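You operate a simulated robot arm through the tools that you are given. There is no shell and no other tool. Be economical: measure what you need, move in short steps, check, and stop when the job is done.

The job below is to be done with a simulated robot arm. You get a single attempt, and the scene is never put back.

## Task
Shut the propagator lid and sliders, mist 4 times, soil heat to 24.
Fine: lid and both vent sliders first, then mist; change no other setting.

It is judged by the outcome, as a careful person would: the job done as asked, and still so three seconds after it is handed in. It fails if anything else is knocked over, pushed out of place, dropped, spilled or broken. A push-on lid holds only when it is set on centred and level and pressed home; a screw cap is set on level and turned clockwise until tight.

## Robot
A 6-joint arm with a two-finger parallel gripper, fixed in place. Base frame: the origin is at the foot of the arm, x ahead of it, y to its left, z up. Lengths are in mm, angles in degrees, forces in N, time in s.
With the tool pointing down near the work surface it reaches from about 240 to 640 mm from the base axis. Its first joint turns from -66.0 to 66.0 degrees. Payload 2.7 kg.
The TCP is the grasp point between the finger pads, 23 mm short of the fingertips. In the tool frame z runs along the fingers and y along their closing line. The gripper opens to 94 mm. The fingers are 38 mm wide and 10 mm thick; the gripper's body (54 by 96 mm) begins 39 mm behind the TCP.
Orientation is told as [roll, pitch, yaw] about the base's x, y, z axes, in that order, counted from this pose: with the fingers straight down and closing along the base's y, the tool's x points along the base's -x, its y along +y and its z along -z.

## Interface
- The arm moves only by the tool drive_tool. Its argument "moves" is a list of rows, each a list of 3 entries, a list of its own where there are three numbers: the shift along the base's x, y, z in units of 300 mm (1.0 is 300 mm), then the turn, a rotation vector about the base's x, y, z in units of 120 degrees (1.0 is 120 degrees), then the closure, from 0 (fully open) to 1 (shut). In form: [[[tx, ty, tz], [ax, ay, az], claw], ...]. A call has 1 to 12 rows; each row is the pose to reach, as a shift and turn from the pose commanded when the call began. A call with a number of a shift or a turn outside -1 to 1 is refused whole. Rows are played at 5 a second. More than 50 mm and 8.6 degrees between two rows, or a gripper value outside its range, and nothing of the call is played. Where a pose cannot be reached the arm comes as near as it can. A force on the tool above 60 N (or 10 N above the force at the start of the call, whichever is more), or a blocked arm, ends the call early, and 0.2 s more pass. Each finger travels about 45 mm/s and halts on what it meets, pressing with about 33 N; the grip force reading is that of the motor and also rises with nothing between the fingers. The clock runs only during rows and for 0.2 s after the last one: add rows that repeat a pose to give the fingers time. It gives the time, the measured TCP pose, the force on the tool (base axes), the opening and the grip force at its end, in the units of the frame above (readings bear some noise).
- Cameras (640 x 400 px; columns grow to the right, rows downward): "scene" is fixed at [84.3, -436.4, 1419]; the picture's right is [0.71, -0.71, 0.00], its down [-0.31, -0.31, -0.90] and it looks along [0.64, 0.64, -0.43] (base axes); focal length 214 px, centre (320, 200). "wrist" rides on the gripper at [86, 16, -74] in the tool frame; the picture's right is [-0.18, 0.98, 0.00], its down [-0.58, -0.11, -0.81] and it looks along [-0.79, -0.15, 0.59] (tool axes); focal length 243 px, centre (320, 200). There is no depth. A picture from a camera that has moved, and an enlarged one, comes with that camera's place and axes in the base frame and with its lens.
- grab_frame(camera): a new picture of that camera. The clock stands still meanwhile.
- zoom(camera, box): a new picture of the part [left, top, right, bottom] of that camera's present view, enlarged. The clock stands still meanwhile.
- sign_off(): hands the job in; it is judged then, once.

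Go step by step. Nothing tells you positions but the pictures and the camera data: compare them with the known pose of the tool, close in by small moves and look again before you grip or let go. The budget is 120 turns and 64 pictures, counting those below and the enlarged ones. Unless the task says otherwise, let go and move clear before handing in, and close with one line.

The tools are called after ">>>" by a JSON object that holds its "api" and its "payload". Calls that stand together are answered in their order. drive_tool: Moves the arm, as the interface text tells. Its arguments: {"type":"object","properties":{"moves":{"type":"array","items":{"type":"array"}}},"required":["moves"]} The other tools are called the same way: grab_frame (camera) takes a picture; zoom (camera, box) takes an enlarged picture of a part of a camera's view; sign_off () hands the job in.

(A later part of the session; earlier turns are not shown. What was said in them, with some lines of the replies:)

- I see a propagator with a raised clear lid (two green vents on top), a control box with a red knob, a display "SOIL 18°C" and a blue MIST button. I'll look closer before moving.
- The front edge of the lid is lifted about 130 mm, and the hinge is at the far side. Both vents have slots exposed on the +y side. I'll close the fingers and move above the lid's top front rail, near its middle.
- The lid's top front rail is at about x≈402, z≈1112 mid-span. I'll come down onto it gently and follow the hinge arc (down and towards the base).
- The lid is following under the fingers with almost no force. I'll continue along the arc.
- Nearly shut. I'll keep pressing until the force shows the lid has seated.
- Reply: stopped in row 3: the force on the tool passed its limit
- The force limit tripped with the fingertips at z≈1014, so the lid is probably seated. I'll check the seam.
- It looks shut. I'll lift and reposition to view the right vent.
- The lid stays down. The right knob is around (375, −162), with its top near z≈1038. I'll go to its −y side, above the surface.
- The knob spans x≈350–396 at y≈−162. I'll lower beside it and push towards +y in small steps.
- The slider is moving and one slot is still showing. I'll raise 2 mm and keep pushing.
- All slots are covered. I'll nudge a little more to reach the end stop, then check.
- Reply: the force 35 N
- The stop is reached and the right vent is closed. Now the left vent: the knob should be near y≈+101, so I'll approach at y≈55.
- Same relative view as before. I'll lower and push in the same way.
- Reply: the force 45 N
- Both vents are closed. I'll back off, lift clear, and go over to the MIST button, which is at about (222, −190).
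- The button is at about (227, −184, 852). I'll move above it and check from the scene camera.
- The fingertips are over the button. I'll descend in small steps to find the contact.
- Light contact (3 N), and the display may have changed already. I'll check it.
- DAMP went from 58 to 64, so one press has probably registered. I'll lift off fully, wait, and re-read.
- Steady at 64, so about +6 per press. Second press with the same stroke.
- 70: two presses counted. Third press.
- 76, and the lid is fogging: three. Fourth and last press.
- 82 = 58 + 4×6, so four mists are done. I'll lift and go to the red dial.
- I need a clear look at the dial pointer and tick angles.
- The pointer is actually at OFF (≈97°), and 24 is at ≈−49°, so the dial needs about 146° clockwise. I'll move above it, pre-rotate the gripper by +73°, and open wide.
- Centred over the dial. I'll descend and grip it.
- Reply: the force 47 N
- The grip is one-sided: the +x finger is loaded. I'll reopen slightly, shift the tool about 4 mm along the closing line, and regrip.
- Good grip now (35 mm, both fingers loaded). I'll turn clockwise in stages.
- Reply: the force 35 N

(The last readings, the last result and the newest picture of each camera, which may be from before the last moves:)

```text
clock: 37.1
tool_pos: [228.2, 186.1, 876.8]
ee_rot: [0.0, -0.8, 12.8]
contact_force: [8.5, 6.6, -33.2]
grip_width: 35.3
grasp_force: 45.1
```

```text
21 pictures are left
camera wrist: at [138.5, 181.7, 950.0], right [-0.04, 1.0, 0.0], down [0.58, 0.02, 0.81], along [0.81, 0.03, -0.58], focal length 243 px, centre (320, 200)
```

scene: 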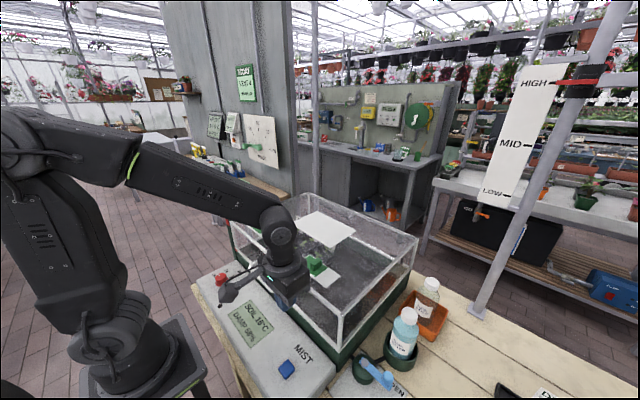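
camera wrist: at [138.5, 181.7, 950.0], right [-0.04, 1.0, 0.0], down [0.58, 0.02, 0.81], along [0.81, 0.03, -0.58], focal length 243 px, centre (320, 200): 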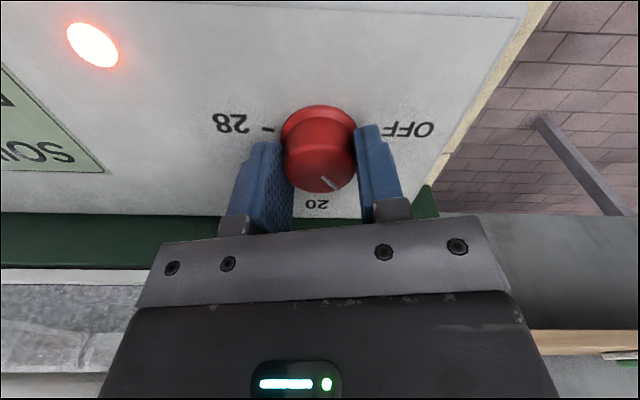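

The dial turned with the grip (the heat LED lit and the pointer moved). Another ~86° to go, easing 1 mm down to relieve the upward pull.

>>> {"api": "drive_tool", "payload": {"moves": [[[0, 0, -0.002], [0, 0, -0.065], 0.7], [[0, 0, -0.004], [0, 0, -0.13], 0.7], [[0, 0, -0.004], [0, 0, -0.195], 0.7], [[0, 0, -0.004], [0, 0, -0.26], 0.7], [[0, 0, -0.004], [0, 0, -0.325], 0.7], [[0, 0, -0.004], [0, 0, -0.39], 0.7], [[0, 0, -0.004], [0, 0, -0.455], 0.7], [[0, 0, -0.004], [0, 0, -0.52], 0.7], [[0, 0, -0.004], [0, 0, -0.585], 0.7], [[0, 0, -0.004], [0, 0, -0.65], 0.7], [[0, 0, -0.004], [0, 0, -0.7], 0.7], [[0, 0, -0.004], [0, 0, -0.7], 0.7]]}}

>>> {"api": "grab_frame", "payload": {"camera": "wrist"}}

>>> {"api": "zoom", "payload": {"camera": "scene", "box": [180, 250, 310, 350]}}

```text
clock: 39.7
tool_pos: [227.9, 183.1, 875.4]
ee_rot: [-0.1, -0.9, -71.1]
contact_force: [-13.7, -5.5, 43.6]
grip_width: 35.5
grasp_force: 45.0
```

```text
20 pictures are left
camera wrist: at [214.6, 273.0, 948.6], right [0.99, 0.14, 0.0], down [0.08, -0.57, 0.81], along [0.12, -0.81, -0.58], focal length 243 px, centre (320, 200)
```

wrist: 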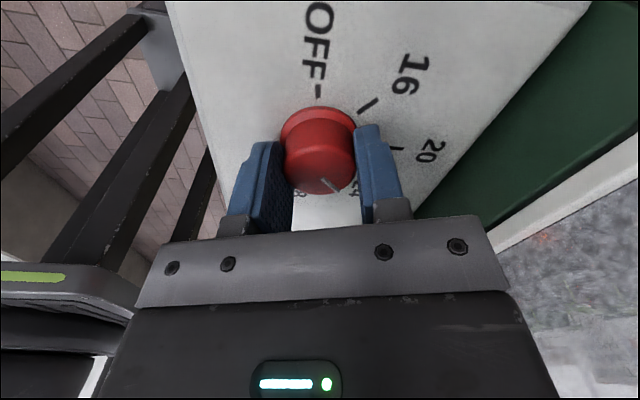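

```text
4.00 times, centred on (245, 300) of scene
camera zoom: at [83.6, -436.7, 1418.9], right [0.71, -0.71, 0.0], down [-0.31, -0.31, -0.9], along [0.64, 0.64, -0.43], focal length 858 px, centre (620, -200)
```

zoom: 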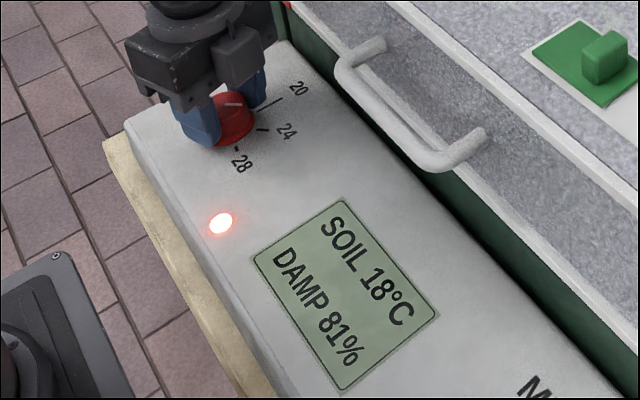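

Total turn ≈144°. I'll release, lift, and check the pointer against the 24 tick.

>>> {"api": "drive_tool", "payload": {"moves": [[[0, 0, 0.003], [0, 0, 0], 0.4], [[0, 0, 0.003], [0, 0, 0], 0.3], [[0, 0, 0.003], [0, 0, 0], 0.3], [[0, 0, 0.1], [0, 0, 0], 0.3], [[0, 0, 0.2], [0, 0, 0], 0.3], [[0, 0, 0.25], [0, 0, 0], 0.3], [[0, 0, 0.25], [0, 0, 0], 0.3]]}}

>>> {"api": "zoom", "payload": {"camera": "wrist", "box": [220, 0, 480, 160]}}

>>> {"api": "zoom", "payload": {"camera": "scene", "box": [190, 255, 270, 315]}}

```text
clock: 41.3
tool_pos: [227.8, 186.1, 950.5]
ee_rot: [-0.1, -0.8, -71.0]
contact_force: [0.0, -0.1, 0.1]
grip_width: 66.0
grasp_force: 0.0
```

```text
2.46 times, centred on (350, 80) of wrist
camera zoom: at [214.5, 274.1, 1023.5], right [0.99, 0.15, 0.0], down [0.08, -0.57, 0.81], along [0.12, -0.81, -0.58], focal length 597 px, centre (246, 495)
```

zoom: 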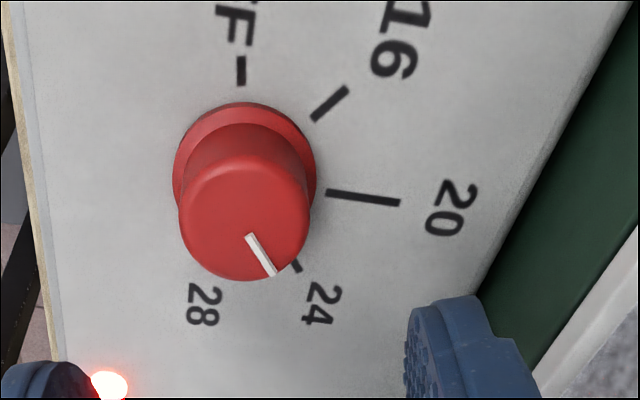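

```text
6.67 times, centred on (230, 285) of scene
camera zoom: at [84.2, -436.4, 1419.0], right [0.71, -0.71, 0.0], down [-0.31, -0.31, -0.9], along [0.64, 0.64, -0.43], focal length 1430 px, centre (920, -367)
```

zoom: 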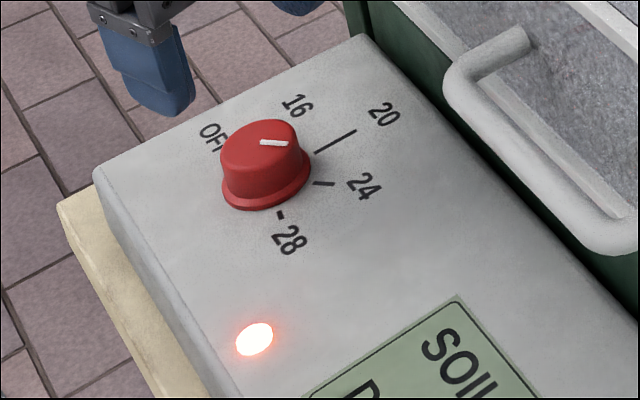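

The pointer lines up with the 24 tick from both cameras (within ~2°), and the heater LED is on. I'll move clear and do a final check of lid, vents, display and surroundings.

>>> {"api": "drive_tool", "payload": {"moves": [[[0, 0, 0.15], [0, 0, 0], 0.3], [[0, 0, 0.3], [0, 0, 0], 0.3], [[0, 0, 0.45], [0, 0, 0], 0.3], [[0, 0, 0.6], [0, 0, 0], 0.3], [[0, 0, 0.75], [0, 0, 0], 0.3], [[0, 0, 0.75], [0, 0, 0], 0.3]]}}

>>> {"api": "grab_frame", "payload": {"camera": "scene"}}

>>> {"api": "zoom", "payload": {"camera": "scene", "box": [210, 180, 430, 360]}}

>>> {"api": "zoom", "payload": {"camera": "scene", "box": [310, 260, 430, 380]}}

```text
clock: 42.7
tool_pos: [231.4, 184.6, 1173.7]
ee_rot: [0.1, -0.7, -71.2]
contact_force: [-0.2, -0.1, -0.4]
grip_width: 65.9
grasp_force: 0.1
```

```text
16 pictures are left
```

scene: 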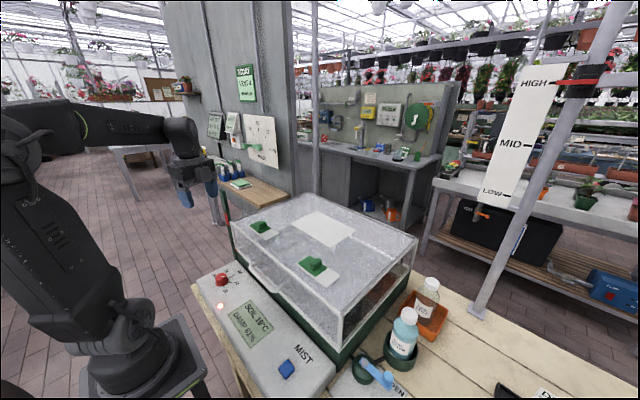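

```text
2.22 times, centred on (320, 270) of scene
camera zoom: at [84.2, -436.4, 1419.0], right [0.71, -0.71, 0.0], down [-0.31, -0.31, -0.9], along [0.64, 0.64, -0.43], focal length 477 px, centre (320, 44)
```

zoom: 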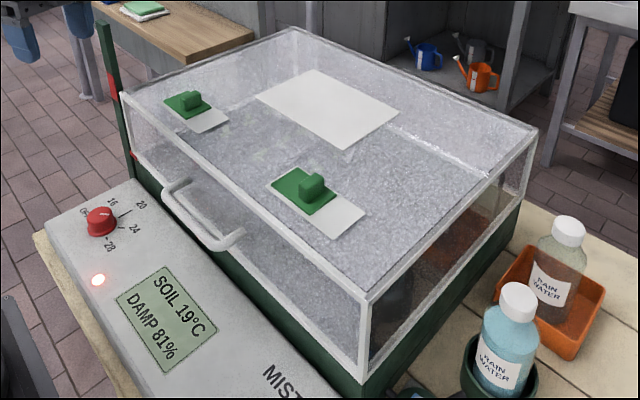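

```text
3.33 times, centred on (370, 320) of scene
camera zoom: at [84.2, -436.4, 1419.0], right [0.71, -0.71, 0.0], down [-0.31, -0.31, -0.9], along [0.64, 0.64, -0.43], focal length 715 px, centre (153, -200)
```

zoom: 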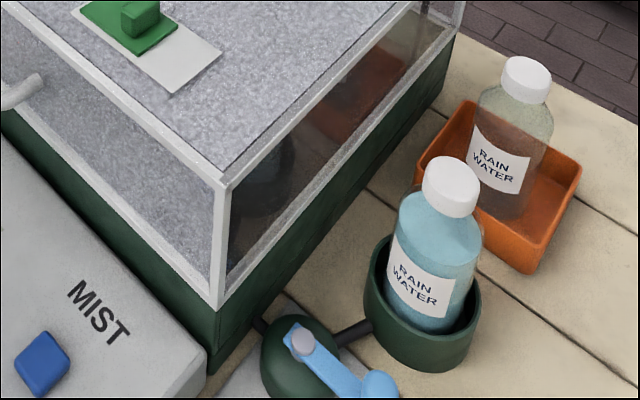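

The lid sits flush, both vents are covered, and the rest is untouched. Soil is at 19 °C and climbing. I'll wait briefly to see it settle at 24.

>>> {"api": "drive_tool", "payload": {"moves": [[[0, 0, 0], [0, 0, 0], 0.3], [[0, 0, 0], [0, 0, 0], 0.3], [[0, 0, 0], [0, 0, 0], 0.3], [[0, 0, 0], [0, 0, 0], 0.3], [[0, 0, 0], [0, 0, 0], 0.3], [[0, 0, 0], [0, 0, 0], 0.3], [[0, 0, 0], [0, 0, 0], 0.3], [[0, 0, 0], [0, 0, 0], 0.3], [[0, 0, 0], [0, 0, 0], 0.3], [[0, 0, 0], [0, 0, 0], 0.3], [[0, 0, 0], [0, 0, 0], 0.3], [[0, 0, 0], [0, 0, 0], 0.3]]}}

>>> {"api": "drive_tool", "payload": {"moves": [[[0, 0, 0], [0, 0, 0], 0.3], [[0, 0, 0], [0, 0, 0], 0.3], [[0, 0, 0], [0, 0, 0], 0.3], [[0, 0, 0], [0, 0, 0], 0.3], [[0, 0, 0], [0, 0, 0], 0.3], [[0, 0, 0], [0, 0, 0], 0.3], [[0, 0, 0], [0, 0, 0], 0.3], [[0, 0, 0], [0, 0, 0], 0.3], [[0, 0, 0], [0, 0, 0], 0.3], [[0, 0, 0], [0, 0, 0], 0.3], [[0, 0, 0], [0, 0, 0], 0.3], [[0, 0, 0], [0, 0, 0], 0.3]]}}

>>> {"api": "drive_tool", "payload": {"moves": [[[0, 0, 0], [0, 0, 0], 0.3], [[0, 0, 0], [0, 0, 0], 0.3], [[0, 0, 0], [0, 0, 0], 0.3], [[0, 0, 0], [0, 0, 0], 0.3], [[0, 0, 0], [0, 0, 0], 0.3], [[0, 0, 0], [0, 0, 0], 0.3], [[0, 0, 0], [0, 0, 0], 0.3], [[0, 0, 0], [0, 0, 0], 0.3], [[0, 0, 0], [0, 0, 0], 0.3], [[0, 0, 0], [0, 0, 0], 0.3], [[0, 0, 0], [0, 0, 0], 0.3], [[0, 0, 0], [0, 0, 0], 0.3]]}}

>>> {"api": "drive_tool", "payload": {"moves": [[[0, 0, 0], [0, 0, 0], 0.3], [[0, 0, 0], [0, 0, 0], 0.3], [[0, 0, 0], [0, 0, 0], 0.3], [[0, 0, 0], [0, 0, 0], 0.3], [[0, 0, 0], [0, 0, 0], 0.3], [[0, 0, 0], [0, 0, 0], 0.3], [[0, 0, 0], [0, 0, 0], 0.3], [[0, 0, 0], [0, 0, 0], 0.3], [[0, 0, 0], [0, 0, 0], 0.3], [[0, 0, 0], [0, 0, 0], 0.3], [[0, 0, 0], [0, 0, 0], 0.3], [[0, 0, 0], [0, 0, 0], 0.3]]}}

>>> {"api": "zoom", "payload": {"camera": "scene", "box": [190, 250, 310, 350]}}

```text
clock: 45.3
tool_pos: [230.9, 185.3, 1172.9]
ee_rot: [0.1, -0.9, -71.0]
contact_force: [0.3, 0.1, -0.4]
grip_width: 65.8
grasp_force: 0.0
```

```text
clock: 47.9
tool_pos: [230.5, 184.1, 1171.9]
ee_rot: [0.1, -0.7, -71.0]
contact_force: [0.6, -0.4, 0.1]
grip_width: 65.7
grasp_force: 0.0
```

```text
clock: 50.5
tool_pos: [230.9, 183.1, 1173.6]
ee_rot: [-0.1, -0.9, -71.1]
contact_force: [-0.5, -0.1, 0.8]
grip_width: 65.8
grasp_force: 0.1
```

```text
clock: 53.1
tool_pos: [230.7, 185.2, 1174.1]
ee_rot: [0.0, -0.8, -71.1]
contact_force: [-0.5, -0.4, 0.3]
grip_width: 65.6
grasp_force: 0.0
```

```text
4.00 times, centred on (250, 300) of scene
camera zoom: at [84.3, -436.4, 1419.0], right [0.71, -0.71, 0.0], down [-0.31, -0.31, -0.9], along [0.64, 0.64, -0.43], focal length 858 px, centre (600, -200)
```

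zoom: 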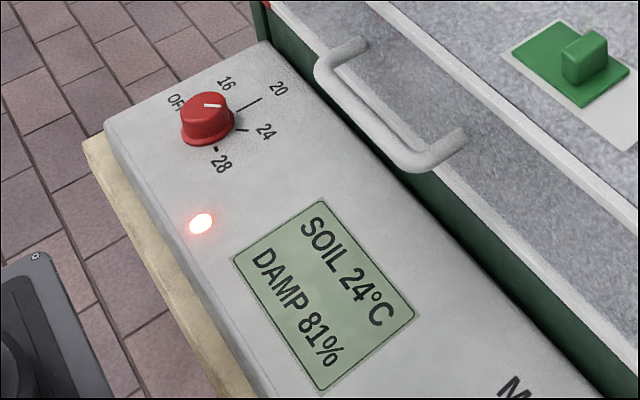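

It reads 24 °C. One more short wait to confirm it holds.

>>> {"api": "drive_tool", "payload": {"moves": [[[0, 0, 0], [0, 0, 0], 0.3], [[0, 0, 0], [0, 0, 0], 0.3], [[0, 0, 0], [0, 0, 0], 0.3], [[0, 0, 0], [0, 0, 0], 0.3], [[0, 0, 0], [0, 0, 0], 0.3], [[0, 0, 0], [0, 0, 0], 0.3], [[0, 0, 0], [0, 0, 0], 0.3], [[0, 0, 0], [0, 0, 0], 0.3], [[0, 0, 0], [0, 0, 0], 0.3], [[0, 0, 0], [0, 0, 0], 0.3], [[0, 0, 0], [0, 0, 0], 0.3], [[0, 0, 0], [0, 0, 0], 0.3]]}}

>>> {"api": "drive_tool", "payload": {"moves": [[[0, 0, 0], [0, 0, 0], 0.3], [[0, 0, 0], [0, 0, 0], 0.3], [[0, 0, 0], [0, 0, 0], 0.3], [[0, 0, 0], [0, 0, 0], 0.3], [[0, 0, 0], [0, 0, 0], 0.3], [[0, 0, 0], [0, 0, 0], 0.3], [[0, 0, 0], [0, 0, 0], 0.3], [[0, 0, 0], [0, 0, 0], 0.3], [[0, 0, 0], [0, 0, 0], 0.3], [[0, 0, 0], [0, 0, 0], 0.3], [[0, 0, 0], [0, 0, 0], 0.3], [[0, 0, 0], [0, 0, 0], 0.3]]}}

>>> {"api": "zoom", "payload": {"camera": "scene", "box": [190, 250, 310, 350]}}

```text
clock: 55.7
tool_pos: [230.8, 184.5, 1172.3]
ee_rot: [-0.1, -0.8, -70.9]
contact_force: [0.1, 0.3, -0.7]
grip_width: 65.7
grasp_force: 0.1
```

```text
clock: 58.3
tool_pos: [231.2, 184.3, 1172.3]
ee_rot: [0.0, -0.8, -71.0]
contact_force: [0.3, -0.5, 0.2]
grip_width: 65.5
grasp_force: 0.0
```

```text
4.00 times, centred on (250, 300) of scene
camera zoom: at [84.3, -436.4, 1419.0], right [0.71, -0.71, 0.0], down [-0.31, -0.31, -0.9], along [0.64, 0.64, -0.43], focal length 858 px, centre (600, -200)
```

zoom: 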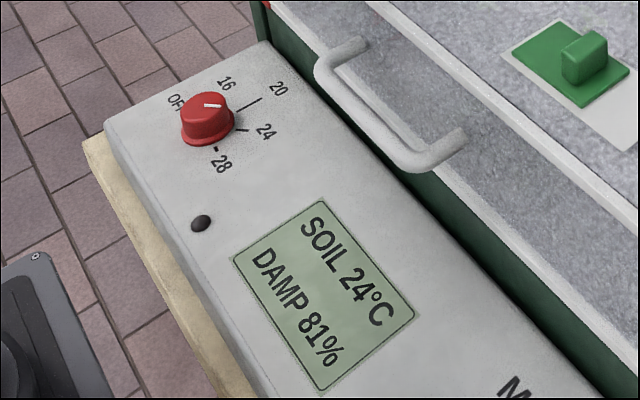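

The soil holds at 24 °C and the heater has cycled off, so the setpoint is right. Handing in.

>>> {"api": "sign_off", "payload": {}}

```text
The job is handed in.
```

The propagator lid and both vent sliders are shut, it was misted 4 times after that, and the soil heat is set to 24, with the display holding at 24 °C; no other setting was changed.
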